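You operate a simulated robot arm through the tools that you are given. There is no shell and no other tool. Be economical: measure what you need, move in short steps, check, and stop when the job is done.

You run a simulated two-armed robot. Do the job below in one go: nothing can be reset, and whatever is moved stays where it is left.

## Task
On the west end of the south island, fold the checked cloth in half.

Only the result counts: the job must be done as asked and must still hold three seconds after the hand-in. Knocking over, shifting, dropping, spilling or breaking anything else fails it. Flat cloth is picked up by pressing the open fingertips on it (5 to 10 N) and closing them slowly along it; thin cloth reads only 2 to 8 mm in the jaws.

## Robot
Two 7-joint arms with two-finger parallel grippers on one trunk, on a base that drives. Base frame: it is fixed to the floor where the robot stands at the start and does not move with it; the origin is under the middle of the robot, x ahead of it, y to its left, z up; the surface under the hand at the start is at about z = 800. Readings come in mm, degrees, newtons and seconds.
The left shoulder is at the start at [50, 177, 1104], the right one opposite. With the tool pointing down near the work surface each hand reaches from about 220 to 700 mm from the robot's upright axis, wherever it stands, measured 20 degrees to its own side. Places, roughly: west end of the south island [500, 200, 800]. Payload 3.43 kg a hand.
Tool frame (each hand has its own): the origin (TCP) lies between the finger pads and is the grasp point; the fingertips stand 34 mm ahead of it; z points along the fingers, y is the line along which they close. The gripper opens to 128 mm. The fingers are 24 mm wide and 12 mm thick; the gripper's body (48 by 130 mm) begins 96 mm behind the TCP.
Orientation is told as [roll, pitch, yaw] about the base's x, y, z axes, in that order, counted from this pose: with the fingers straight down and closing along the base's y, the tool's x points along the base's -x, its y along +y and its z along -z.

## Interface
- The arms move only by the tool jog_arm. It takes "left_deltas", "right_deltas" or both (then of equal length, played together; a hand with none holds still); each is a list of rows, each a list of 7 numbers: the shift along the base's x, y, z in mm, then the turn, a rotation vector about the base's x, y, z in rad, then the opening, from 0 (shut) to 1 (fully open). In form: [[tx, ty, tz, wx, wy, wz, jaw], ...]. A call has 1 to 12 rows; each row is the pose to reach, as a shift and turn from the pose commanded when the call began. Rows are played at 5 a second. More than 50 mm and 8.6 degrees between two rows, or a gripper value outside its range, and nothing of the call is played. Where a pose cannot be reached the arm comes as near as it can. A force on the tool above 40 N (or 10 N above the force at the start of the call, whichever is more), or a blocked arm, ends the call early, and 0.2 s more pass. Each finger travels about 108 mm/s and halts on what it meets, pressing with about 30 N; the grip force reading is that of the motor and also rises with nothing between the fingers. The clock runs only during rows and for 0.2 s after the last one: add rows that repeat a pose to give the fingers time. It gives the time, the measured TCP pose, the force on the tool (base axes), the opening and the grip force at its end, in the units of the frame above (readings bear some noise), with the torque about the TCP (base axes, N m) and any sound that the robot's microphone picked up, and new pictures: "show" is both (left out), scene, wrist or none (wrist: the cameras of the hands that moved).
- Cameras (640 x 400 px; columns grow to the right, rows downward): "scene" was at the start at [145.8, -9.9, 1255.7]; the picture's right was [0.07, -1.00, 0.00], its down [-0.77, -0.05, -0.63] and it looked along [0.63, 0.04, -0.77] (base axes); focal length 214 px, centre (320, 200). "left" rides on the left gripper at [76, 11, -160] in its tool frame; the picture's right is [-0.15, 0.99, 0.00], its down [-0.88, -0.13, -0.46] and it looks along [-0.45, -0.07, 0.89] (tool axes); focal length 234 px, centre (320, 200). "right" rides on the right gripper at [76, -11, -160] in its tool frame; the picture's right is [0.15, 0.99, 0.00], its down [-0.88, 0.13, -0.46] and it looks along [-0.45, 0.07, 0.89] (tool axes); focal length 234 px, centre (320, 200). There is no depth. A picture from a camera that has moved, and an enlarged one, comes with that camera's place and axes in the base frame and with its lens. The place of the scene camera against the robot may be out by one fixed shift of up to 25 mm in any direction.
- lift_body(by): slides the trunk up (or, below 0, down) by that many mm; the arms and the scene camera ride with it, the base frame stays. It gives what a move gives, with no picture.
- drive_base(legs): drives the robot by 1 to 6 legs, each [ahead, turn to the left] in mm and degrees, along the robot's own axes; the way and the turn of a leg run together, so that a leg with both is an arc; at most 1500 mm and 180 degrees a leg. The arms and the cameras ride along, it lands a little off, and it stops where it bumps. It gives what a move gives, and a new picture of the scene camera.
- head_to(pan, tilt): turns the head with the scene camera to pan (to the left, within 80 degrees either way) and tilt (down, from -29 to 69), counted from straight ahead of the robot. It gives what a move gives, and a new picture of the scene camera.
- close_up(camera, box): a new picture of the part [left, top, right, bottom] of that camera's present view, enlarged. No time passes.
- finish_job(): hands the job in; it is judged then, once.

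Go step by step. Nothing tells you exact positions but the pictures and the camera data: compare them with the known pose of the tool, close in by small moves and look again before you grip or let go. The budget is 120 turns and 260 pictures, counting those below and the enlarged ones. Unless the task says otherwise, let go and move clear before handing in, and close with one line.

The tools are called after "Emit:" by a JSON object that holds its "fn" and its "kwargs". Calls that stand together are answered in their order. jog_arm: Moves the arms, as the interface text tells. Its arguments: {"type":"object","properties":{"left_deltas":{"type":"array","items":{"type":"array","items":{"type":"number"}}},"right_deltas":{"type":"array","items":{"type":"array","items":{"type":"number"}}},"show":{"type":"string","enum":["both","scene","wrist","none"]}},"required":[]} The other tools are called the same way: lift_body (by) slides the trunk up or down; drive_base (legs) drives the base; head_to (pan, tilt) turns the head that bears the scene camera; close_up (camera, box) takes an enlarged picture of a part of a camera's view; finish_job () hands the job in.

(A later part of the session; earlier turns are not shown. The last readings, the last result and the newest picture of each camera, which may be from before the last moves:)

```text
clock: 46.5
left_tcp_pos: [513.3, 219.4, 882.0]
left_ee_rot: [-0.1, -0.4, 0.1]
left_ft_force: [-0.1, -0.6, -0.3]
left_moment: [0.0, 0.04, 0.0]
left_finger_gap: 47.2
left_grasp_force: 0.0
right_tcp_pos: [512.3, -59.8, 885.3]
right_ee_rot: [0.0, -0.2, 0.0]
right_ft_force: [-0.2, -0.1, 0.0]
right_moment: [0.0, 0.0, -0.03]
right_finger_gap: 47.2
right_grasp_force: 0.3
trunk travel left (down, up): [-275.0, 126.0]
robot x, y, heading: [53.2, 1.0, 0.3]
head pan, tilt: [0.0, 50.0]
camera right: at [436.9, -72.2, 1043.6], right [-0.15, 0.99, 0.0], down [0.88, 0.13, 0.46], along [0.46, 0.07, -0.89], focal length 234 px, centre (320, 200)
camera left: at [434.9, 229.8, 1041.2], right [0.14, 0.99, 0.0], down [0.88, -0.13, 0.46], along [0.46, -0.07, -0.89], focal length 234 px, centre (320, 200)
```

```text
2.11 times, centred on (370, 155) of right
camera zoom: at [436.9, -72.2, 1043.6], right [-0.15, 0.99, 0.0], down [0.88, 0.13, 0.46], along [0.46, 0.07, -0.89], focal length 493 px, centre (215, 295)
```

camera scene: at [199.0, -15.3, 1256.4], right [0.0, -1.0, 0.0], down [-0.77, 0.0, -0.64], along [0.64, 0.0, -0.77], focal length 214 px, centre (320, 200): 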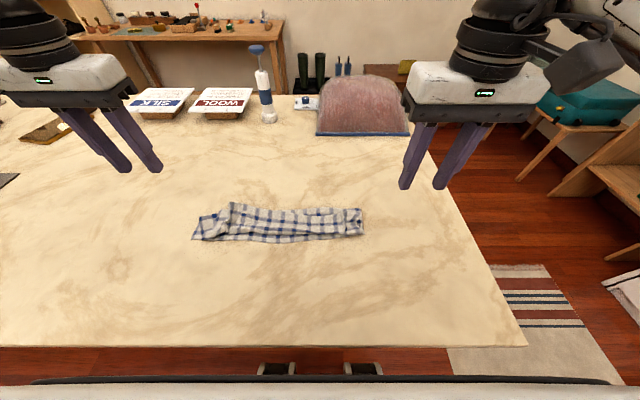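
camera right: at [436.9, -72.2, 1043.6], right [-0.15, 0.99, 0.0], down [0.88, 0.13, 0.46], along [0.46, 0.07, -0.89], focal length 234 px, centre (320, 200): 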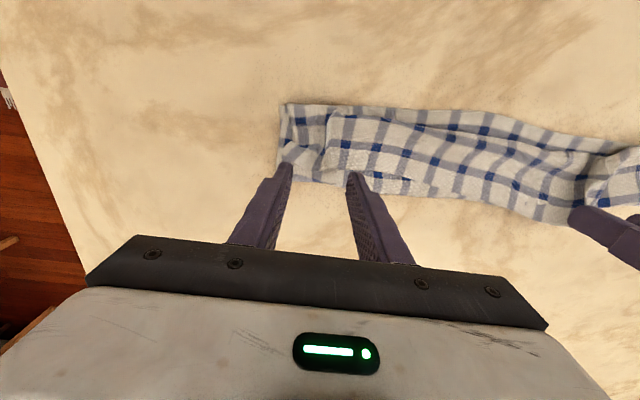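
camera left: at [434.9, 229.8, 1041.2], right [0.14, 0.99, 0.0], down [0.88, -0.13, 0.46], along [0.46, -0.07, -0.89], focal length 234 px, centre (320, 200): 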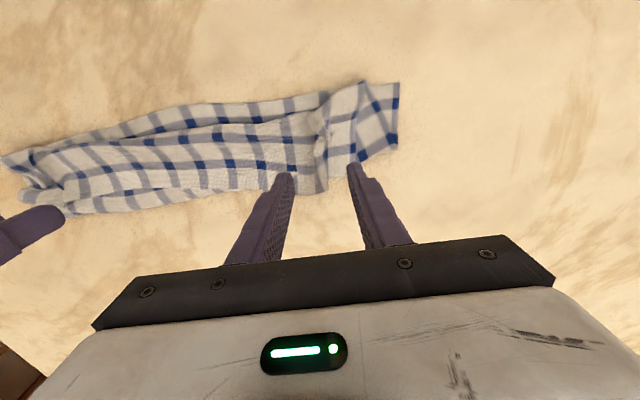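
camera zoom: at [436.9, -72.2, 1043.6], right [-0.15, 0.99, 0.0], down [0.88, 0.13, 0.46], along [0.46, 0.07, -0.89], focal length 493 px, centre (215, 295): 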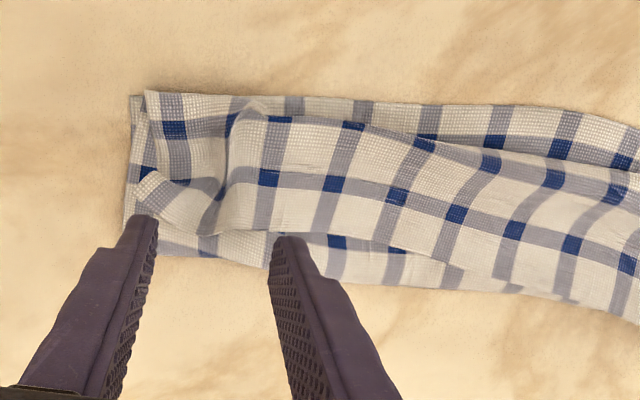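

I can see the ridges clearly: left far edge at x≈538, right at x≈519. I'll go down onto them gently with about a 38 mm opening.

Emit:
{"fn": "jog_arm", "kwargs": {"left_deltas": [[6, -2, -10, 0, 0, 0, 0.3], [11, -3, -20, 0, 0, 0, 0.3], [11, -3, -28, 0, 0, 0, 0.3], [11, -3, -32, 0, 0, 0, 0.3], [11, -3, -35, 0, 0, 0, 0.3], [11, -3, -38, 0, 0, 0, 0.3], [11, -3, -38, 0, 0, 0, 0.3]], "right_deltas": [[-4, -2, -10, 0, 0, 0, 0.3], [-6, -2, -22, 0, 0, 0, 0.3], [-6, -2, -30, 0, 0, 0, 0.3], [-6, -2, -35, 0, 0, 0, 0.3], [-6, -2, -38, 0, 0, 0, 0.3], [-6, -2, -41, 0, 0, 0, 0.3], [-6, -2, -41, 0, 0, 0, 0.3]], "show": "wrist"}}

```text
clock: 48.1
left_tcp_pos: [524.5, 216.0, 842.8]
left_ee_rot: [-0.1, -0.4, 0.1]
left_ft_force: [0.6, -0.9, 0.2]
left_moment: [-0.02, -0.03, 0.0]
left_finger_gap: 38.5
left_grasp_force: 0.0
right_tcp_pos: [504.9, -62.4, 844.4]
right_ee_rot: [0.1, -0.3, 0.1]
right_ft_force: [-0.2, -0.3, -0.8]
right_moment: [0.03, 0.0, 0.04]
right_finger_gap: 38.5
right_grasp_force: 0.1
trunk travel left (down, up): [-275.0, 126.0]
robot x, y, heading: [53.6, -2.4, 0.2]
head pan, tilt: [0.0, 50.0]
camera right: at [429.4, -74.2, 1002.8], right [-0.15, 0.99, 0.0], down [0.88, 0.13, 0.46], along [0.46, 0.07, -0.89], focal length 234 px, centre (320, 200)
camera left: at [445.3, 226.5, 1001.7], right [0.14, 0.99, 0.0], down [0.88, -0.13, 0.46], along [0.46, -0.07, -0.89], focal length 234 px, centre (320, 200)
```

right: 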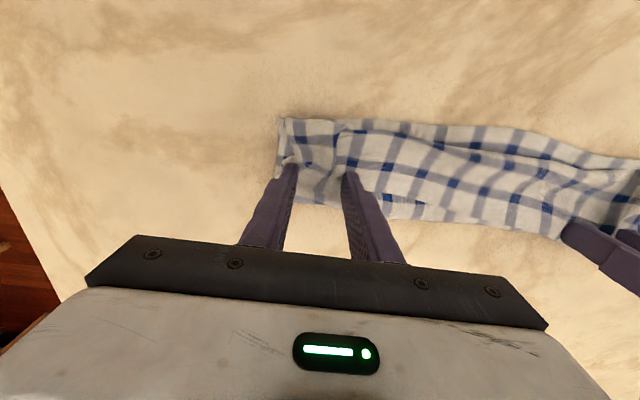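
left: 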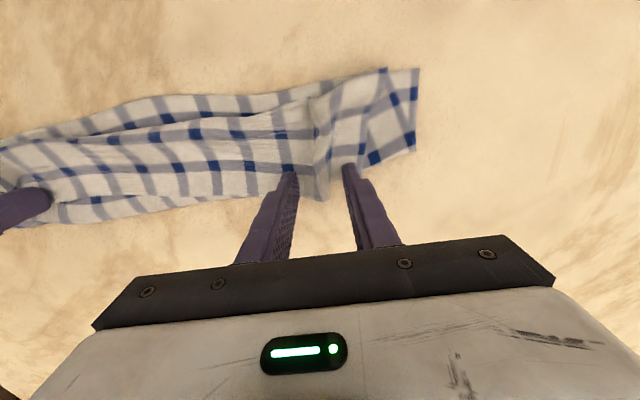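

The hands straddle the ridges. I'll go a few mm lower and check the force.

Emit:
{"fn": "jog_arm", "kwargs": {"left_deltas": [[0, 0, -2, 0, 0, 0, 0.3], [0, 0, -4, 0, 0, 0, 0.3], [0, 0, -4, 0, 0, 0, 0.3]], "right_deltas": [[0, 0, -2, 0, 0, 0, 0.3], [0, 0, -4, 0, 0, 0, 0.3], [0, 0, -5, 0, 0, 0, 0.3]], "show": "none"}}

```text
clock: 48.9
left_tcp_pos: [525.6, 216.3, 839.2]
left_ee_rot: [-0.1, -0.4, 0.1]
left_ft_force: [-0.8, -0.8, 0.9]
left_moment: [-0.05, -0.01, 0.0]
left_finger_gap: 38.4
left_grasp_force: 0.1
right_tcp_pos: [505.0, -61.7, 839.8]
right_ee_rot: [0.0, -0.3, -0.1]
right_ft_force: [0.5, 0.2, -0.1]
right_moment: [0.0, 0.02, -0.06]
right_finger_gap: 38.3
right_grasp_force: 0.1
trunk travel left (down, up): [-275.0, 126.0]
robot x, y, heading: [50.8, -0.4, -0.0]
head pan, tilt: [0.0, 50.0]
```

Emit:
{"fn": "jog_arm", "kwargs": {"left_deltas": [[0, 0, -1, 0, 0, 0, 0.3], [0, 0, -1.5, 0, 0, 0, 0.3], [0, 0, -1.5, 0, 0, 0, 0.3]], "right_deltas": [[0, 0, -1, 0, 0, 0, 0.3], [0, 0, -2, 0, 0, 0, 0.3], [0, 0, -2, 0, 0, 0, 0.3]], "show": "none"}}

```text
clock: 49.7
left_tcp_pos: [524.9, 217.3, 836.6]
left_ee_rot: [-0.2, -0.4, 0.1]
left_ft_force: [-0.7, -1.1, 0.8]
left_moment: [-0.04, 0.01, -0.03]
left_finger_gap: 38.5
left_grasp_force: 0.1
right_tcp_pos: [504.8, -63.1, 838.8]
right_ee_rot: [0.1, -0.4, 0.0]
right_ft_force: [1.6, -0.3, 5.0]
right_moment: [-0.13, 0.02, 0.04]
right_finger_gap: 38.3
right_grasp_force: 0.0
trunk travel left (down, up): [-275.0, 126.0]
robot x, y, heading: [54.4, 2.7, 0.0]
head pan, tilt: [0.0, 50.0]
```

Right is in contact at 5 N, so I'll lower the left a little more and start closing.

Emit:
{"fn": "jog_arm", "kwargs": {"left_deltas": [[0, 0, -1, 0, 0, 0, 0.3], [0, 0, -1.7, 0, 0, 0, 0.3], [0, 0, -1.7, 0, 0, 0, 0.28], [0, 0, -1.7, 0, 0, 0, 0.26], [0, 0, -1.7, 0, 0, 0, 0.24], [0, 0, -1.7, 0, 0, 0, 0.22], [0, 0, -1.7, 0, 0, 0, 0.2]], "right_deltas": [[0, 0, 0, 0, 0, 0, 0.3], [0, 0, 0, 0, 0, 0, 0.3], [0, 0, 0, 0, 0, 0, 0.28], [0, 0, 0, 0, 0, 0, 0.26], [0, 0, 0, 0, 0, 0, 0.24], [0, 0, 0, 0, 0, 0, 0.22], [0, 0, 0, 0, 0, 0, 0.2]], "show": "wrist"}}

```text
clock: 51.3
left_tcp_pos: [525.1, 218.1, 837.6]
left_ee_rot: [-0.1, -0.6, 0.0]
left_ft_force: [1.2, 0.0, 14.7]
left_moment: [0.02, 0.06, 0.02]
left_finger_gap: 24.3
left_grasp_force: 0.1
right_tcp_pos: [503.5, -63.5, 838.0]
right_ee_rot: [0.1, -0.4, -0.1]
right_ft_force: [-0.4, 0.8, 5.5]
right_moment: [-0.05, 0.03, -0.02]
right_finger_gap: 25.4
right_grasp_force: 0.0
trunk travel left (down, up): [-275.0, 126.0]
robot x, y, heading: [53.7, 1.2, 0.3]
head pan, tilt: [0.0, 50.0]
camera right: at [428.0, -74.8, 997.2], right [-0.15, 0.99, 0.0], down [0.88, 0.13, 0.46], along [0.46, 0.07, -0.89], focal length 234 px, centre (320, 200)
camera left: at [446.2, 226.9, 995.9], right [0.14, 0.99, 0.0], down [0.88, -0.13, 0.46], along [0.46, -0.07, -0.89], focal length 234 px, centre (320, 200)
```

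right: 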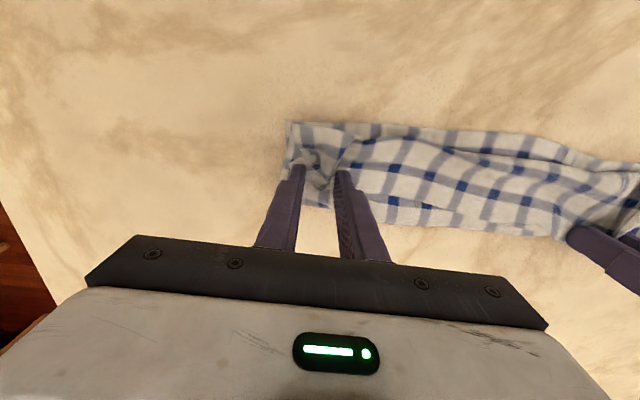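
left: 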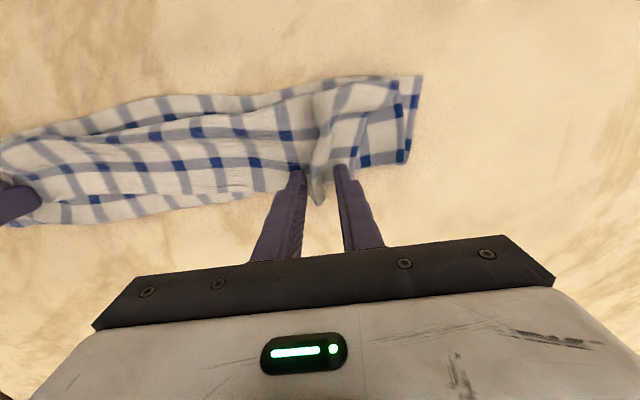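

The top layer's ridge stands up well on both sides. I'll finish closing with reduced left pressure.

Emit:
{"fn": "jog_arm", "kwargs": {"left_deltas": [[0, 0, 1, 0, 0, 0, 0.18], [0, 0, 1, 0, 0, 0, 0.15], [0, 0, 1, 0, 0, 0, 0.12], [0, 0, 1, 0, 0, 0, 0.09], [0, 0, 1, 0, 0, 0, 0.06], [0, 0, 1, 0, 0, 0, 0.03], [0, 0, 1, 0, 0, 0, 0], [0, 0, 1, 0, 0, 0, 0], [0, 0, 1, 0, 0, 0, 0]], "right_deltas": [[0, 0, 0, 0, 0, 0, 0.18], [0, 0, 0, 0, 0, 0, 0.15], [0, 0, 0, 0, 0, 0, 0.12], [0, 0, 0, 0, 0, 0, 0.09], [0, 0, 0, 0, 0, 0, 0.06], [0, 0, 0, 0, 0, 0, 0.03], [0, 0, 0, 0, 0, 0, 0], [0, 0, 0, 0, 0, 0, 0], [0, 0, 0, 0, 0, 0, 0]], "show": "wrist"}}

```text
clock: 53.3
left_tcp_pos: [524.4, 216.1, 836.7]
left_ee_rot: [-0.1, -0.4, 0.1]
left_ft_force: [-1.8, -10.7, 5.8]
left_moment: [-0.4, 0.07, 0.02]
left_finger_gap: 2.7
left_grasp_force: 29.9
right_tcp_pos: [503.5, -61.9, 838.4]
right_ee_rot: [0.1, -0.4, 0.1]
right_ft_force: [1.2, 11.5, 8.1]
right_moment: [0.33, 0.01, -0.18]
right_finger_gap: 9.4
right_grasp_force: 30.5
trunk travel left (down, up): [-275.0, 126.0]
robot x, y, heading: [53.1, 0.4, 0.4]
head pan, tilt: [0.0, 50.0]
camera right: at [428.2, -74.3, 997.2], right [-0.15, 0.99, 0.0], down [0.88, 0.13, 0.46], along [0.46, 0.07, -0.89], focal length 234 px, centre (320, 200)
camera left: at [445.9, 227.1, 996.4], right [0.15, 0.99, 0.0], down [0.88, -0.13, 0.46], along [0.46, -0.07, -0.89], focal length 234 px, centre (320, 200)
```

right: 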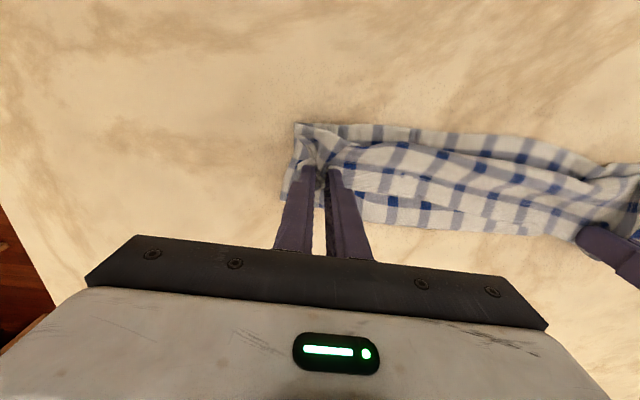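
left: 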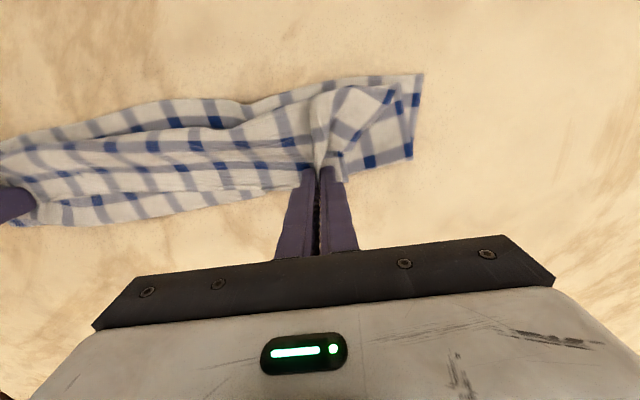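

Both hands hold the top layer (2.7 and 9.4 mm). I'll relax the side tension and lift to let the cloth unroll.

Emit:
{"fn": "jog_arm", "kwargs": {"left_deltas": [[0, -2, 10, 0, 0, 0, 0], [0, -4, 25, 0, 0, 0, 0], [0, -4, 45, 0, 0, 0, 0], [0, -4, 65, 0, 0, 0, 0], [0, -4, 85, 0, 0, 0, 0], [0, -4, 105, 0, 0, 0, 0], [0, -4, 105, 0, 0, 0, 0]], "right_deltas": [[0, 2, 10, 0, 0, 0, 0], [3, 3, 25, 0, 0, 0, 0], [6, 3, 45, 0, 0, 0, 0], [10, 3, 65, 0, 0, 0, 0], [14, 3, 85, 0, 0, 0, 0], [18, 3, 105, 0, 0, 0, 0], [18, 3, 105, 0, 0, 0, 0]]}}

```text
clock: 54.9
left_tcp_pos: [526.4, 212.9, 940.6]
left_ee_rot: [-0.1, -0.4, 0.1]
left_ft_force: [0.9, -4.6, -0.1]
left_moment: [-0.18, -0.02, 0.01]
left_finger_gap: 2.7
left_grasp_force: 30.2
right_tcp_pos: [524.4, -60.6, 941.9]
right_ee_rot: [-0.1, -0.1, 0.0]
right_ft_force: [0.9, 4.9, -0.6]
right_moment: [0.16, -0.03, -0.04]
right_finger_gap: 2.6
right_grasp_force: 29.9
trunk travel left (down, up): [-275.0, 126.0]
robot x, y, heading: [50.4, 1.7, 0.0]
head pan, tilt: [0.0, 50.0]
camera scene: at [198.7, -15.1, 1256.4], right [0.0, -1.0, 0.0], down [-0.77, 0.0, -0.64], along [0.64, 0.0, -0.77], focal length 214 px, centre (320, 200)
camera right: at [448.6, -71.7, 1101.5], right [-0.15, 0.99, 0.0], down [0.88, 0.13, 0.46], along [0.46, 0.07, -0.89], focal length 234 px, centre (320, 200)
camera left: at [447.2, 223.2, 1100.7], right [0.14, 0.99, 0.0], down [0.88, -0.13, 0.46], along [0.46, -0.07, -0.89], focal length 234 px, centre (320, 200)
```

scene: 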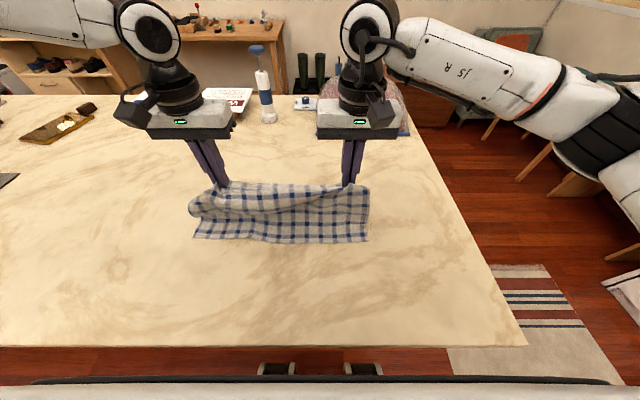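
right: 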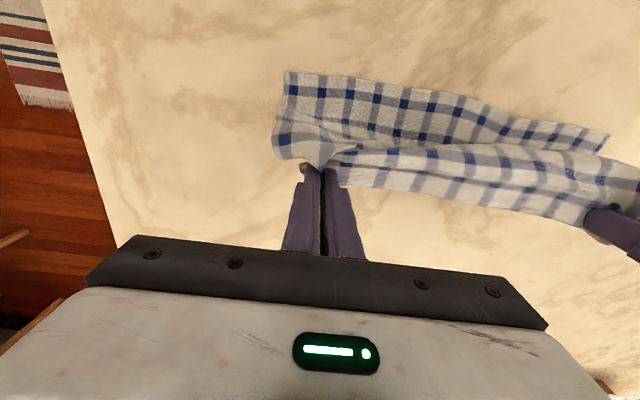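
left: 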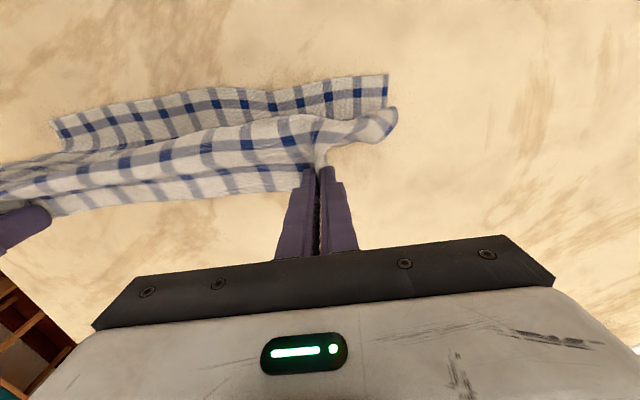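

Good, clean unrolling. I'll raise until the cloth hangs free.

Emit:
{"fn": "jog_arm", "kwargs": {"left_deltas": [[4, 0, 20, 0, 0, 0, 0], [8, 0, 40, 0, 0, 0, 0], [12, 0, 60, 0, 0, 0, 0], [14, 0, 80, 0, 0, 0, 0], [14, 0, 100, 0, 0, 0, 0], [14, 0, 120, 0, 0, 0, 0], [14, 0, 135, 0, 0, 0, 0], [14, 0, 135, 0, 0, 0, 0], [14, 0, 135, 0, 0, 0, 0]], "right_deltas": [[4, 0, 20, 0, 0, 0, 0], [8, 0, 40, 0, 0, 0, 0], [12, 0, 60, 0, 0, 0, 0], [14, 0, 80, 0, 0, 0, 0], [14, 0, 100, 0, 0, 0, 0], [14, 0, 120, 0, 0, 0, 0], [14, 0, 135, 0, 0, 0, 0], [14, 0, 135, 0, 0, 0, 0], [14, 0, 135, 0, 0, 0, 0]]}}

```text
clock: 56.9
left_tcp_pos: [540.8, 214.2, 1076.7]
left_ee_rot: [-0.1, -0.4, 0.1]
left_ft_force: [0.5, -7.0, -0.1]
left_moment: [-0.23, 0.05, 0.03]
left_finger_gap: 2.7
left_grasp_force: 30.4
right_tcp_pos: [536.6, -59.8, 1076.2]
right_ee_rot: [0.0, -0.3, 0.0]
right_ft_force: [0.2, 6.2, 0.4]
right_moment: [0.21, -0.01, -0.07]
right_finger_gap: 2.7
right_grasp_force: 30.3
trunk travel left (down, up): [-275.0, 126.0]
robot x, y, heading: [54.7, -0.5, -0.1]
head pan, tilt: [0.0, 50.0]
camera scene: at [198.7, -15.1, 1256.5], right [0.0, -1.0, 0.0], down [-0.77, 0.0, -0.64], along [0.64, 0.0, -0.77], focal length 214 px, centre (320, 200)
camera right: at [460.4, -72.0, 1235.8], right [-0.15, 0.99, 0.0], down [0.88, 0.13, 0.46], along [0.46, 0.07, -0.89], focal length 234 px, centre (320, 200)
camera left: at [462.0, 224.1, 1235.8], right [0.15, 0.99, 0.0], down [0.88, -0.13, 0.46], along [0.46, -0.07, -0.89], focal length 234 px, centre (320, 200)
```

scene: 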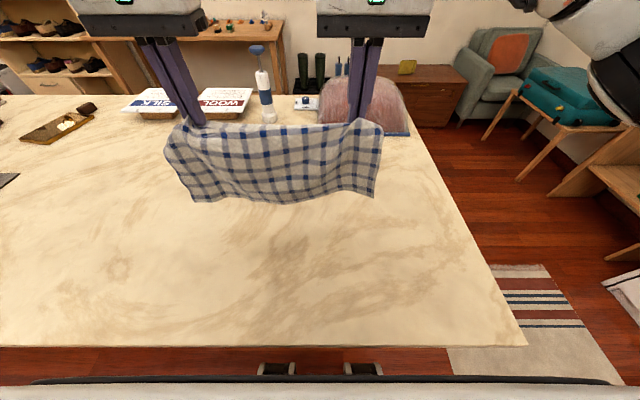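
right: 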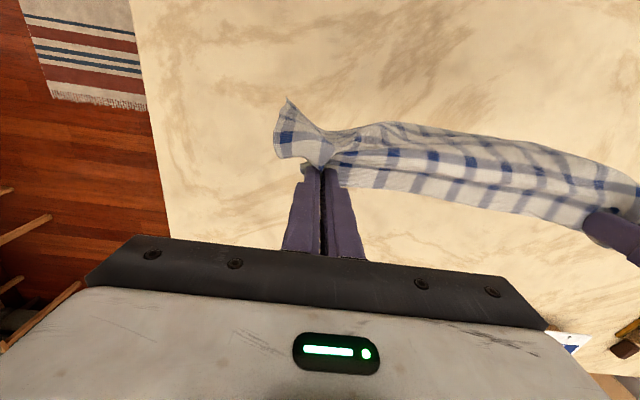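
left: 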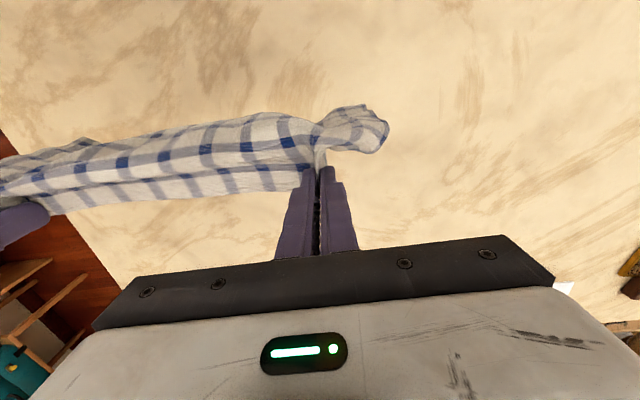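

The cloth hangs free. Now I'll lower while moving toward me, so the bottom edge is laid out on the far side.

Emit:
{"fn": "jog_arm", "kwargs": {"left_deltas": [[-4, 0, -12, 0, 0, 0, 0], [-10, 0, -24, 0, 0, 0, 0], [-20, 0, -35, 0, 0, 0, 0], [-32, 0, -45, 0, 0, 0, 0], [-45, 0, -55, 0, 0, 0, 0], [-57, 0, -65, 0, 0, 0, 0], [-67, 0, -75, 0, 0, 0, 0], [-77, 0, -85, 0, 0, 0, 0], [-77, 0, -85, 0, 0, 0, 0]], "right_deltas": [[-4, 0, -12, 0, 0, 0, 0], [-10, 0, -24, 0, 0, 0, 0], [-20, 0, -35, 0, 0, 0, 0], [-32, 0, -45, 0, 0, 0, 0], [-45, 0, -55, 0, 0, 0, 0], [-57, 0, -65, 0, 0, 0, 0], [-67, 0, -75, 0, 0, 0, 0], [-77, 0, -85, 0, 0, 0, 0], [-77, 0, -85, 0, 0, 0, 0]]}}

```text
clock: 58.9
left_tcp_pos: [464.1, 210.8, 990.9]
left_ee_rot: [-0.1, -0.4, 0.2]
left_ft_force: [0.4, -3.5, 1.1]
left_moment: [-0.12, -0.01, 0.04]
left_finger_gap: 3.0
left_grasp_force: 29.9
right_tcp_pos: [460.3, -59.2, 989.1]
right_ee_rot: [-0.1, -0.2, 0.0]
right_ft_force: [-1.0, 3.0, 0.9]
right_moment: [0.07, -0.02, -0.03]
right_finger_gap: 2.5
right_grasp_force: 30.9
trunk travel left (down, up): [-275.0, 126.0]
robot x, y, heading: [56.9, -1.5, -0.2]
head pan, tilt: [0.0, 50.0]
camera scene: at [198.7, -15.1, 1256.5], right [0.0, -1.0, 0.0], down [-0.77, 0.0, -0.64], along [0.64, 0.0, -0.77], focal length 214 px, centre (320, 200)
camera right: at [385.2, -71.3, 1148.6], right [-0.15, 0.99, 0.0], down [0.88, 0.13, 0.46], along [0.45, 0.07, -0.89], focal length 234 px, centre (320, 200)
camera left: at [384.7, 222.3, 1150.5], right [0.14, 0.99, 0.0], down [0.88, -0.13, 0.46], along [0.46, -0.07, -0.89], focal length 234 px, centre (320, 200)
```

scene: 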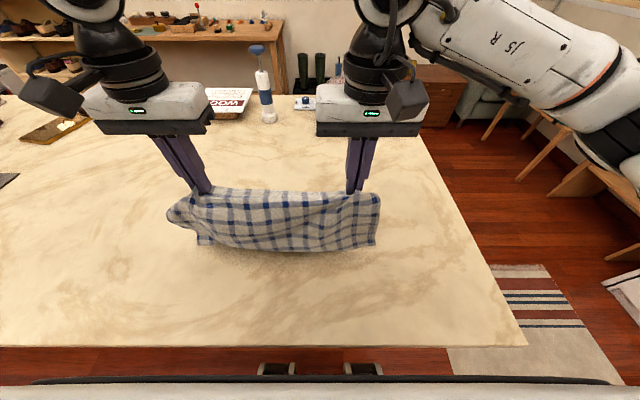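
right: 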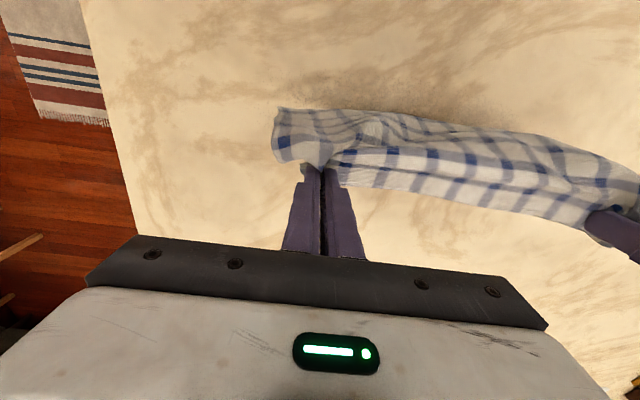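
left: 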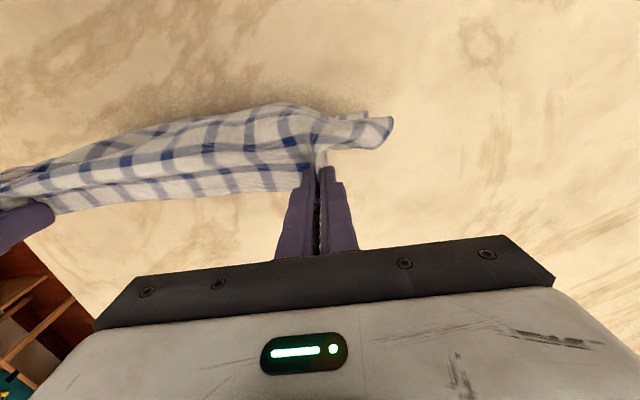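

I need to see which way the bottom edge went.

Emit:
{"fn": "close_up", "kwargs": {"camera": "scene", "box": [150, 160, 400, 300]}}

Emit:
{"fn": "close_up", "kwargs": {"camera": "left", "box": [0, 70, 420, 260]}}

```text
2.56 times, centred on (275, 230) of scene
camera zoom: at [198.7, -15.1, 1256.5], right [0.0, -1.0, 0.0], down [-0.77, 0.0, -0.64], along [0.64, 0.0, -0.77], focal length 549 px, centre (435, 123)
```

zoom: 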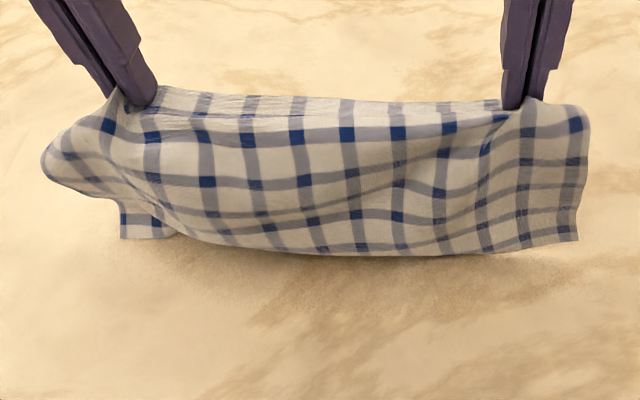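

```text
1.52 times, centred on (210, 165) of left
camera zoom: at [384.7, 222.3, 1150.5], right [0.14, 0.99, 0.0], down [0.88, -0.13, 0.46], along [0.46, -0.07, -0.89], focal length 357 px, centre (488, 253)
```

zoom: 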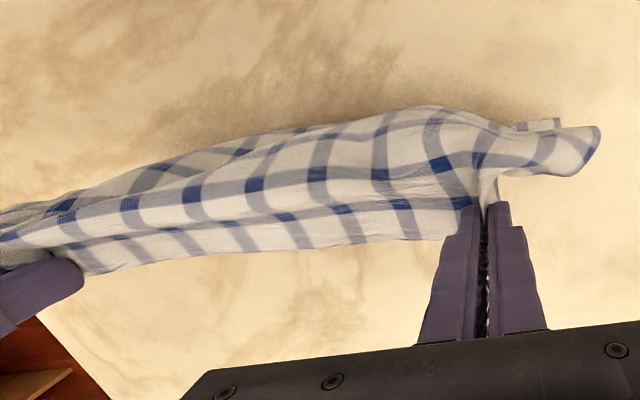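

The bottom edge is tucking away under the bulge as intended. I'll continue down and toward me to lay half of it.

Emit:
{"fn": "jog_arm", "kwargs": {"left_deltas": [[-9, 0, -10, 0, 0, 0, 0], [-18, 0, -20, 0, 0, 0, 0], [-27, 0, -31, 0, 0, 0, 0], [-36, 0, -43, 0, 0, 0, 0], [-45, 0, -55, 0, 0, 0, 0], [-52, 0, -65, 0, 0, 0, 0], [-52, 0, -65, 0, 0, 0, 0]], "right_deltas": [[-9, 0, -10, 0, 0, 0, 0], [-18, 0, -20, 0, 0, 0, 0], [-27, 0, -31, 0, 0, 0, 0], [-36, 0, -43, 0, 0, 0, 0], [-45, 0, -55, 0, 0, 0, 0], [-52, 0, -65, 0, 0, 0, 0], [-52, 0, -65, 0, 0, 0, 0]]}}

```text
clock: 60.5
left_tcp_pos: [410.0, 213.1, 925.2]
left_ee_rot: [-0.1, -0.4, 0.0]
left_ft_force: [-1.0, -4.6, -0.3]
left_moment: [-0.15, -0.02, 0.08]
left_finger_gap: 2.6
left_grasp_force: 30.4
right_tcp_pos: [406.0, -59.8, 923.8]
right_ee_rot: [0.1, -0.4, 0.0]
right_ft_force: [0.1, 4.5, -0.8]
right_moment: [0.12, 0.0, -0.06]
right_finger_gap: 2.7
right_grasp_force: 30.5
trunk travel left (down, up): [-275.0, 126.0]
robot x, y, heading: [52.2, 1.5, -0.0]
head pan, tilt: [0.0, 50.0]
camera scene: at [198.7, -15.1, 1256.5], right [0.0, -1.0, 0.0], down [-0.77, 0.0, -0.64], along [0.64, 0.0, -0.77], focal length 214 px, centre (320, 200)
camera right: at [330.7, -71.7, 1084.1], right [-0.15, 0.99, 0.0], down [0.88, 0.13, 0.46], along [0.46, 0.07, -0.89], focal length 234 px, centre (320, 200)
camera left: at [331.9, 222.8, 1084.0], right [0.14, 0.99, 0.0], down [0.88, -0.13, 0.46], along [0.46, -0.07, -0.89], focal length 234 px, centre (320, 200)
```

scene: 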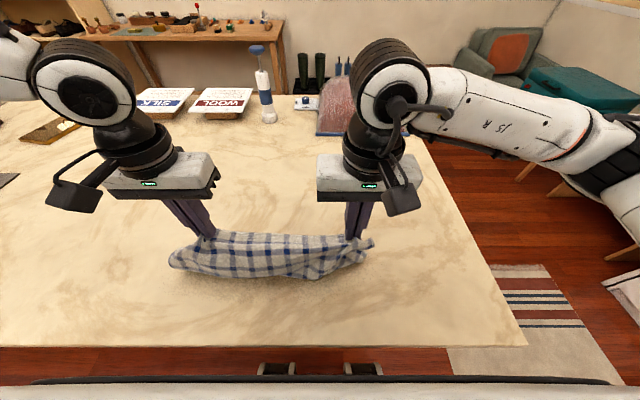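
right: 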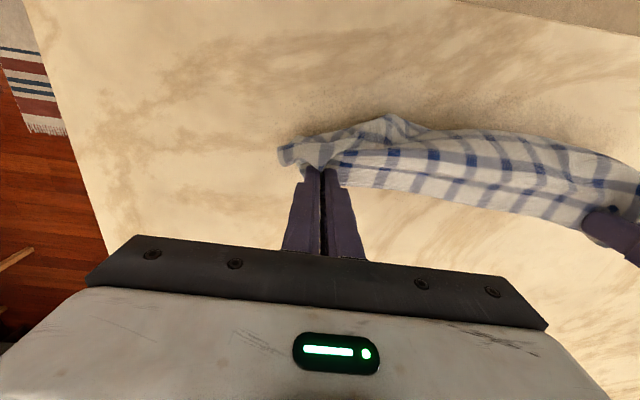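
left: 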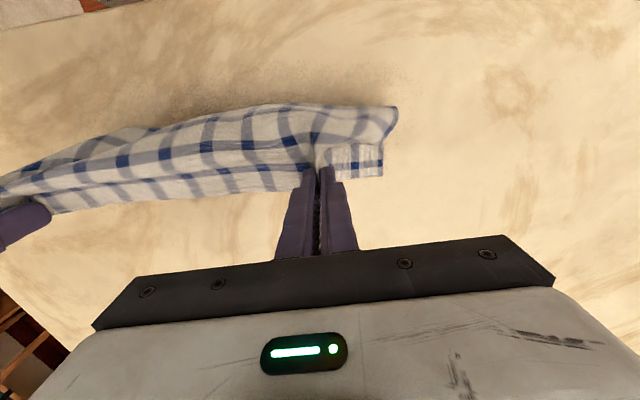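

The bottom layer's left corner now peeks out on the far side at about (453, 285), as wanted. I'll lower and move forward so the held edge leads over it, checking halfway.

Emit:
{"fn": "jog_arm", "kwargs": {"left_deltas": [[3, 0, -12, 0, 0, 0, 0], [7, 0, -24, 0, 0, 0, 0], [12, 0, -36, 0, 0, 0, 0], [18, 0, -46, 0, 0, 0, 0], [18, 0, -46, 0, 0, 0, 0]], "right_deltas": [[3, 0, -12, 0, 0, 0, 0], [7, 0, -24, 0, 0, 0, 0], [12, 0, -36, 0, 0, 0, 0], [20, 0, -46, 0, 0, 0, 0], [20, 0, -46, 0, 0, 0, 0]]}}

Emit:
{"fn": "close_up", "kwargs": {"camera": "right", "box": [220, 80, 640, 280]}}

Emit:
{"fn": "close_up", "kwargs": {"camera": "left", "box": [0, 80, 420, 280]}}

```text
clock: 61.7
left_tcp_pos: [429.7, 212.9, 879.8]
left_ee_rot: [-0.1, -0.4, 0.1]
left_ft_force: [-0.3, -4.4, 0.0]
left_moment: [-0.14, 0.01, 0.04]
left_finger_gap: 2.6
left_grasp_force: 30.5
right_tcp_pos: [427.8, -60.8, 879.6]
right_ee_rot: [0.1, -0.3, 0.0]
right_ft_force: [-0.4, 4.4, 0.8]
right_moment: [0.12, 0.0, -0.06]
right_finger_gap: 2.5
right_grasp_force: 29.7
trunk travel left (down, up): [-275.0, 126.0]
robot x, y, heading: [53.2, -0.4, 0.0]
head pan, tilt: [0.0, 50.0]
camera scene: at [198.6, -15.1, 1256.5], right [0.0, -1.0, 0.0], down [-0.77, 0.0, -0.64], along [0.64, 0.0, -0.77], focal length 214 px, centre (320, 200)
camera right: at [352.3, -72.0, 1038.6], right [-0.15, 0.99, 0.0], down [0.88, 0.13, 0.46], along [0.46, 0.07, -0.89], focal length 234 px, centre (320, 200)
camera left: at [349.5, 222.6, 1038.8], right [0.14, 0.99, 0.0], down [0.88, -0.13, 0.46], along [0.46, -0.07, -0.89], focal length 234 px, centre (320, 200)
```

scene: 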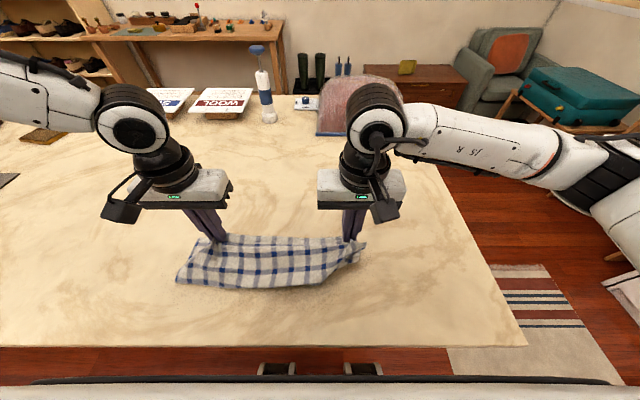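
right: 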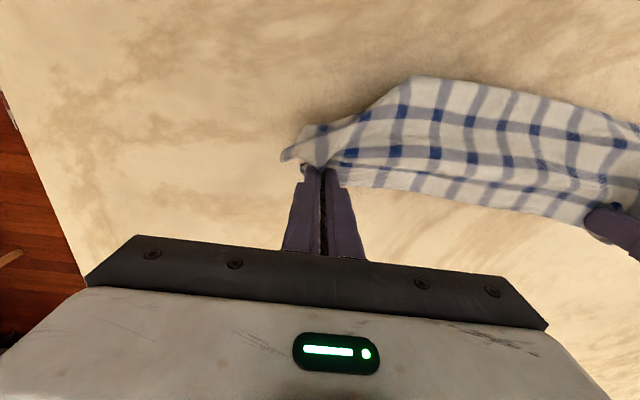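
left: 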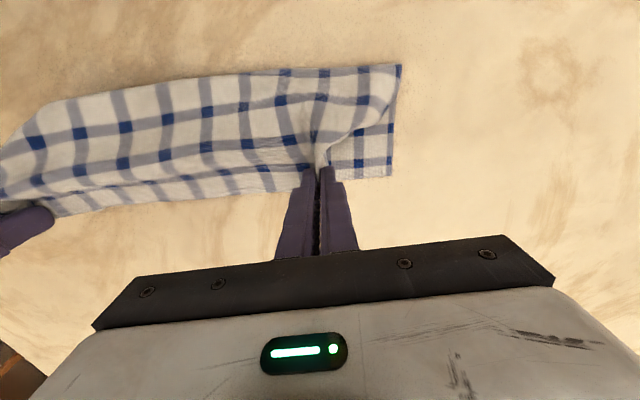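

```text
1.52 times, centred on (430, 180) of right
camera zoom: at [352.3, -72.0, 1038.6], right [-0.15, 0.99, 0.0], down [0.88, 0.13, 0.46], along [0.46, 0.07, -0.89], focal length 357 px, centre (152, 230)
```

zoom: 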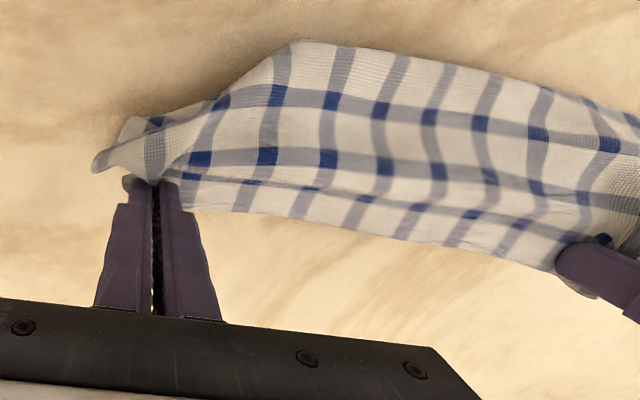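

```text
1.52 times, centred on (210, 180) of left
camera zoom: at [349.5, 222.6, 1038.8], right [0.14, 0.99, 0.0], down [0.88, -0.13, 0.46], along [0.46, -0.07, -0.89], focal length 357 px, centre (488, 230)
```

zoom: 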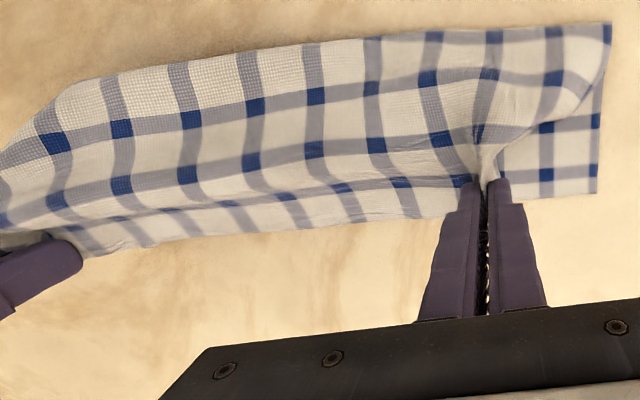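

The left side is perfect, but the right bottom corner got tucked under diagonally. I'll lift back up to hang free and re-lay with a quicker swing toward me at touchdown.

Emit:
{"fn": "jog_arm", "kwargs": {"left_deltas": [[10, 0, 30, 0, 0, 0, 0], [25, 0, 65, 0, 0, 0, 0], [45, 0, 100, 0, 0, 0, 0], [65, 0, 135, 0, 0, 0, 0], [90, 0, 165, 0, 0, 0, 0], [110, 0, 195, 0, 0, 0, 0], [118, 0, 205, 0, 0, 0, 0], [118, 0, 205, 0, 0, 0, 0], [118, 0, 205, 0, 0, 0, 0], [118, 0, 205, 0, 0, 0, 0]], "right_deltas": [[10, 0, 30, 0, 0, 0, 0], [25, 0, 65, 0, 0, 0, 0], [45, 0, 100, 0, 0, 0, 0], [65, 0, 135, 0, 0, 0, 0], [90, 0, 165, 0, 0, 0, 0], [110, 0, 195, 0, 0, 0, 0], [118, 0, 205, 0, 0, 0, 0], [118, 0, 205, 0, 0, 0, 0], [118, 0, 205, 0, 0, 0, 0], [118, 0, 205, 0, 0, 0, 0]], "show": "scene"}}

Emit:
{"fn": "close_up", "kwargs": {"camera": "scene", "box": [140, 80, 420, 240]}}

```text
clock: 63.9
left_tcp_pos: [546.9, 210.5, 1086.3]
left_ee_rot: [-0.2, -0.4, 0.0]
left_ft_force: [-0.4, -2.3, 0.3]
left_moment: [-0.1, 0.01, 0.02]
left_finger_gap: 2.6
left_grasp_force: 29.7
right_tcp_pos: [547.1, -59.7, 1086.9]
right_ee_rot: [0.0, -0.2, 0.1]
right_ft_force: [-0.1, 2.9, -0.3]
right_moment: [0.06, -0.02, -0.05]
right_finger_gap: 2.7
right_grasp_force: 29.5
trunk travel left (down, up): [-275.0, 126.0]
robot x, y, heading: [51.6, 2.4, -0.2]
head pan, tilt: [0.0, 50.0]
camera scene: at [198.7, -15.1, 1256.5], right [0.0, -1.0, 0.0], down [-0.77, 0.0, -0.64], along [0.64, 0.0, -0.77], focal length 214 px, centre (320, 200)
```

scene: 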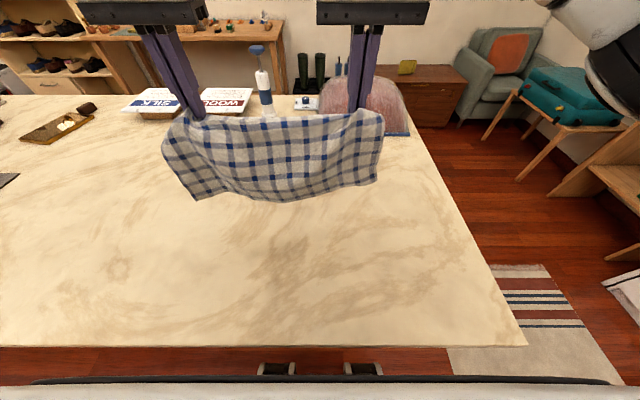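

```text
2.29 times, centred on (280, 160) of scene
camera zoom: at [198.7, -15.1, 1256.5], right [0.0, -1.0, 0.0], down [-0.77, 0.0, -0.64], along [0.64, 0.0, -0.77], focal length 490 px, centre (411, 291)
```

zoom: 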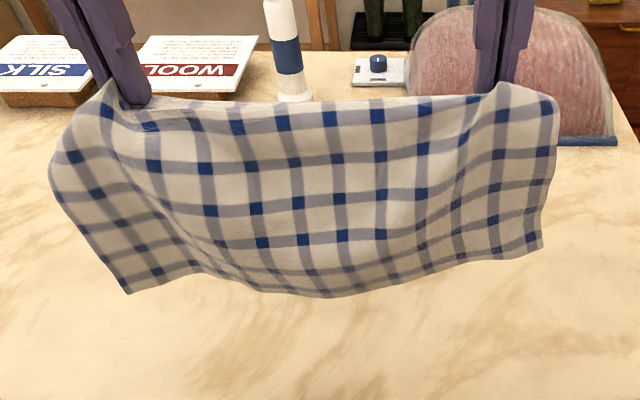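

It's hanging free. Now a quicker swing toward me and down, so the bottom trails to the far side.

Emit:
{"fn": "jog_arm", "kwargs": {"left_deltas": [[-25, 0, -10, 0, 0, 0, 0], [-65, 0, -28, 0, 0, 0, 0], [-105, 0, -50, 0, 0, 0, 0], [-135, 0, -80, 0, 0, 0, 0], [-150, 0, -105, 0, 0, 0, 0], [-155, 0, -125, 0, 0, 0, 0], [-155, 0, -145, 0, 0, 0, 0], [-155, 0, -145, 0, 0, 0, 0]], "right_deltas": [[-25, 0, -10, 0, 0, 0, 0], [-65, 0, -28, 0, 0, 0, 0], [-105, 0, -50, 0, 0, 0, 0], [-135, 0, -80, 0, 0, 0, 0], [-150, 0, -105, 0, 0, 0, 0], [-155, 0, -125, 0, 0, 0, 0], [-155, 0, -145, 0, 0, 0, 0], [-155, 0, -145, 0, 0, 0, 0]]}}

Emit:
{"fn": "close_up", "kwargs": {"camera": "right", "box": [220, 60, 640, 280]}}

```text
clock: 65.7
left_tcp_pos: [392.2, 213.9, 941.0]
left_ee_rot: [-0.1, -0.3, 0.1]
left_ft_force: [-0.1, -5.5, -0.7]
left_moment: [-0.17, -0.03, 0.02]
left_finger_gap: 2.8
left_grasp_force: 30.2
right_tcp_pos: [389.3, -58.3, 941.8]
right_ee_rot: [0.1, -0.3, 0.0]
right_ft_force: [-0.2, 5.3, -0.3]
right_moment: [0.16, 0.0, -0.09]
right_finger_gap: 2.5
right_grasp_force: 30.2
trunk travel left (down, up): [-275.0, 126.0]
robot x, y, heading: [51.8, 3.6, 0.2]
head pan, tilt: [0.0, 50.0]
camera scene: at [198.6, -15.1, 1256.5], right [0.0, -1.0, 0.0], down [-0.77, 0.0, -0.64], along [0.64, 0.0, -0.77], focal length 214 px, centre (320, 200)
camera right: at [315.0, -71.2, 1101.0], right [-0.15, 0.99, 0.0], down [0.88, 0.13, 0.46], along [0.46, 0.07, -0.89], focal length 234 px, centre (320, 200)
camera left: at [314.1, 224.3, 1100.6], right [0.14, 0.99, 0.0], down [0.88, -0.13, 0.46], along [0.46, -0.07, -0.89], focal length 234 px, centre (320, 200)
```

scene: 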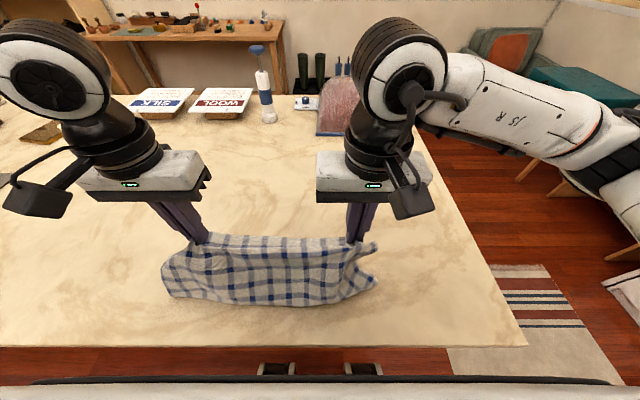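
right: 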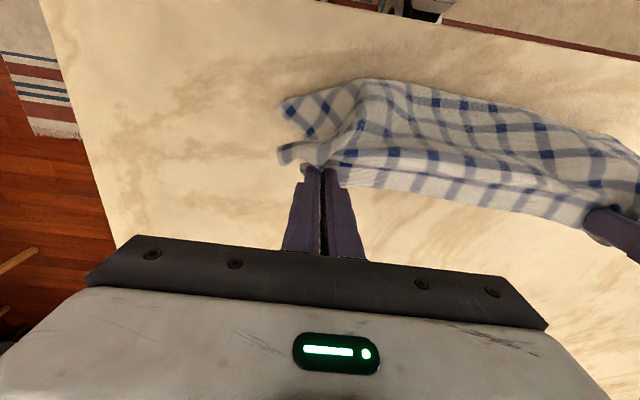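
left: 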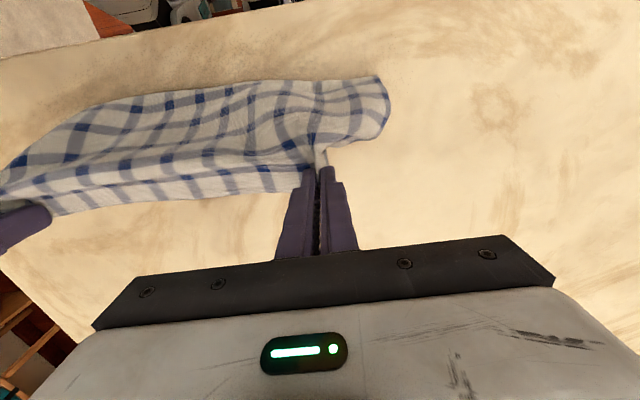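

```text
1.52 times, centred on (430, 170) of right
camera zoom: at [315.0, -71.2, 1101.0], right [-0.15, 0.99, 0.0], down [0.88, 0.13, 0.46], along [0.46, 0.07, -0.89], focal length 357 px, centre (152, 246)
```

zoom: 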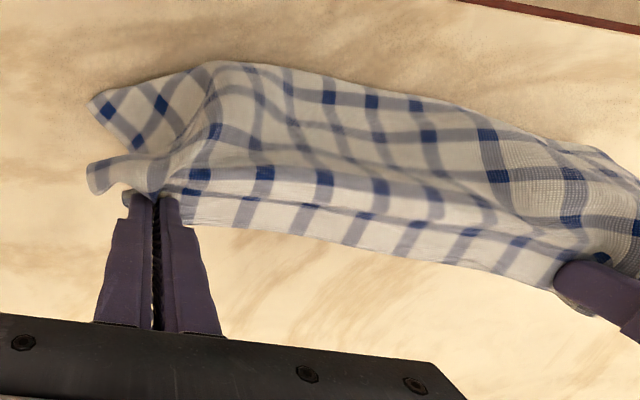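

The right bottom corner still flares. I'll lift again further out, then lay it down and keep dragging low toward me so the trailing half straightens out flat.

Emit:
{"fn": "jog_arm", "kwargs": {"left_deltas": [[15, 0, 30, 0, 0, 0, 0], [40, 0, 60, 0, 0, 0, 0], [70, 0, 90, 0, 0, 0, 0], [100, 0, 120, 0, 0, 0, 0], [130, 0, 145, 0, 0, 0, 0], [160, 0, 145, 0, 0, 0, 0], [170, 0, 145, 0, 0, 0, 0], [170, 0, 145, 0, 0, 0, 0], [170, 0, 145, 0, 0, 0, 0], [170, 0, 145, 0, 0, 0, 0], [170, 0, 145, 0, 0, 0, 0]], "right_deltas": [[15, 0, 30, 0, 0, 0, 0], [40, 0, 60, 0, 0, 0, 0], [70, 0, 90, 0, 0, 0, 0], [100, 0, 120, 0, 0, 0, 0], [130, 0, 145, 0, 0, 0, 0], [160, 0, 145, 0, 0, 0, 0], [172, 0, 145, 0, 0, 0, 0], [172, 0, 145, 0, 0, 0, 0], [172, 0, 145, 0, 0, 0, 0], [172, 0, 145, 0, 0, 0, 0], [172, 0, 145, 0, 0, 0, 0]], "show": "none"}}

Emit:
{"fn": "jog_arm", "kwargs": {"left_deltas": [[-20, 0, -20, 0, 0, 0, 0], [-50, 0, -45, 0, 0, 0, 0], [-80, 0, -75, 0, 0, 0, 0], [-105, 0, -105, 0, 0, 0, 0], [-125, 0, -135, 0, 0, 0, 0], [-140, 0, -165, 0, 0, 0, 0], [-155, 0, -190, 0, 0, 0, 0], [-175, 0, -210, 0, 0, 0, 0], [-195, 0, -220, 0, 0, 0, 0], [-215, 0, -225, 0, 0, 0, 0], [-235, 0, -225, 0, 0, 0, 0], [-235, 0, -225, 0, 0, 0, 0]], "right_deltas": [[-20, 0, -20, 0, 0, 0, 0], [-50, 0, -45, 0, 0, 0, 0], [-80, 0, -75, 0, 0, 0, 0], [-105, 0, -105, 0, 0, 0, 0], [-125, 0, -135, 0, 0, 0, 0], [-140, 0, -165, 0, 0, 0, 0], [-155, 0, -190, 0, 0, 0, 0], [-175, 0, -210, 0, 0, 0, 0], [-195, 0, -220, 0, 0, 0, 0], [-215, 0, -225, 0, 0, 0, 0], [-235, 0, -225, 0, 0, 0, 0], [-235, 0, -225, 0, 0, 0, 0]]}}

```text
clock: 68.1
left_tcp_pos: [563.0, 212.2, 1083.9]
left_ee_rot: [-0.2, -0.4, 0.1]
left_ft_force: [0.2, -5.0, 0.3]
left_moment: [-0.13, -0.01, 0.01]
left_finger_gap: 2.6
left_grasp_force: 30.0
right_tcp_pos: [563.5, -59.1, 1086.8]
right_ee_rot: [0.0, -0.3, 0.1]
right_ft_force: [-0.4, 4.7, -1.2]
right_moment: [0.12, 0.0, -0.04]
right_finger_gap: 2.3
right_grasp_force: 29.9
trunk travel left (down, up): [-275.0, 126.0]
robot x, y, heading: [49.2, 4.3, -0.1]
head pan, tilt: [0.0, 50.0]
```

```text
clock: 70.7
left_tcp_pos: [327.6, 212.6, 858.7]
left_ee_rot: [0.0, -0.1, 0.2]
left_ft_force: [-0.1, -5.9, 0.0]
left_moment: [-0.2, 0.04, 0.03]
left_finger_gap: 2.9
left_grasp_force: 29.8
right_tcp_pos: [328.0, -61.4, 862.0]
right_ee_rot: [0.0, -0.3, 0.0]
right_ft_force: [0.2, 4.7, -0.7]
right_moment: [0.12, -0.02, -0.03]
right_finger_gap: 2.5
right_grasp_force: 29.9
trunk travel left (down, up): [-275.0, 126.0]
robot x, y, heading: [53.6, -0.7, 0.2]
head pan, tilt: [0.0, 50.0]
camera scene: at [198.7, -15.1, 1256.5], right [0.0, -1.0, 0.0], down [-0.77, 0.0, -0.64], along [0.64, 0.0, -0.77], focal length 214 px, centre (320, 200)
camera right: at [252.8, -72.2, 1020.8], right [-0.15, 0.99, 0.0], down [0.88, 0.13, 0.46], along [0.46, 0.07, -0.89], focal length 234 px, centre (320, 200)
camera left: at [250.2, 222.8, 1018.6], right [0.14, 0.99, 0.0], down [0.88, -0.13, 0.46], along [0.45, -0.07, -0.89], focal length 234 px, centre (320, 200)
```

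scene: 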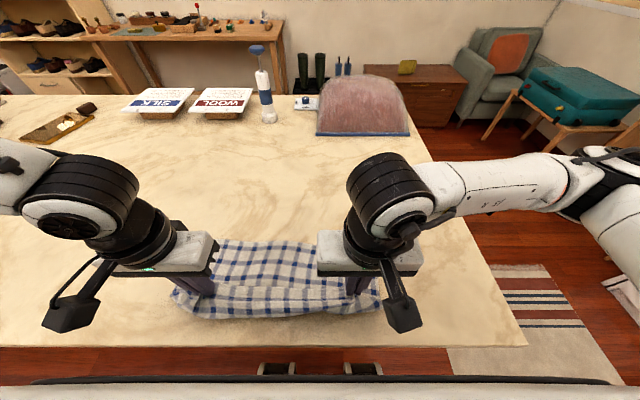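
right: 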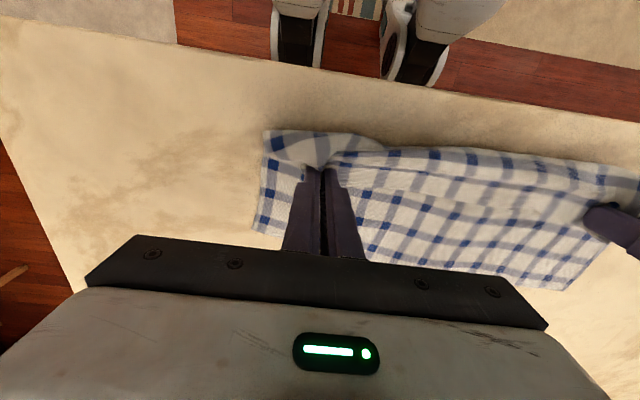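
left: 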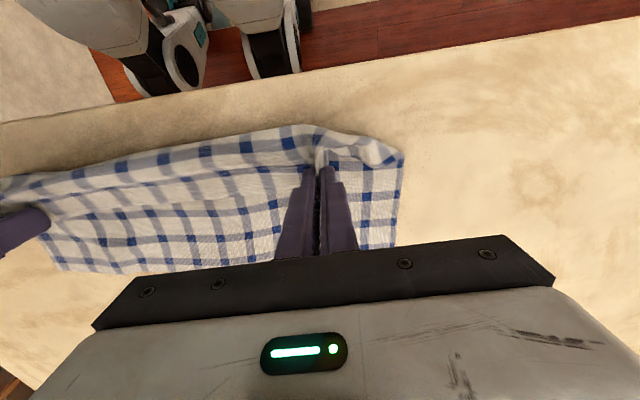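

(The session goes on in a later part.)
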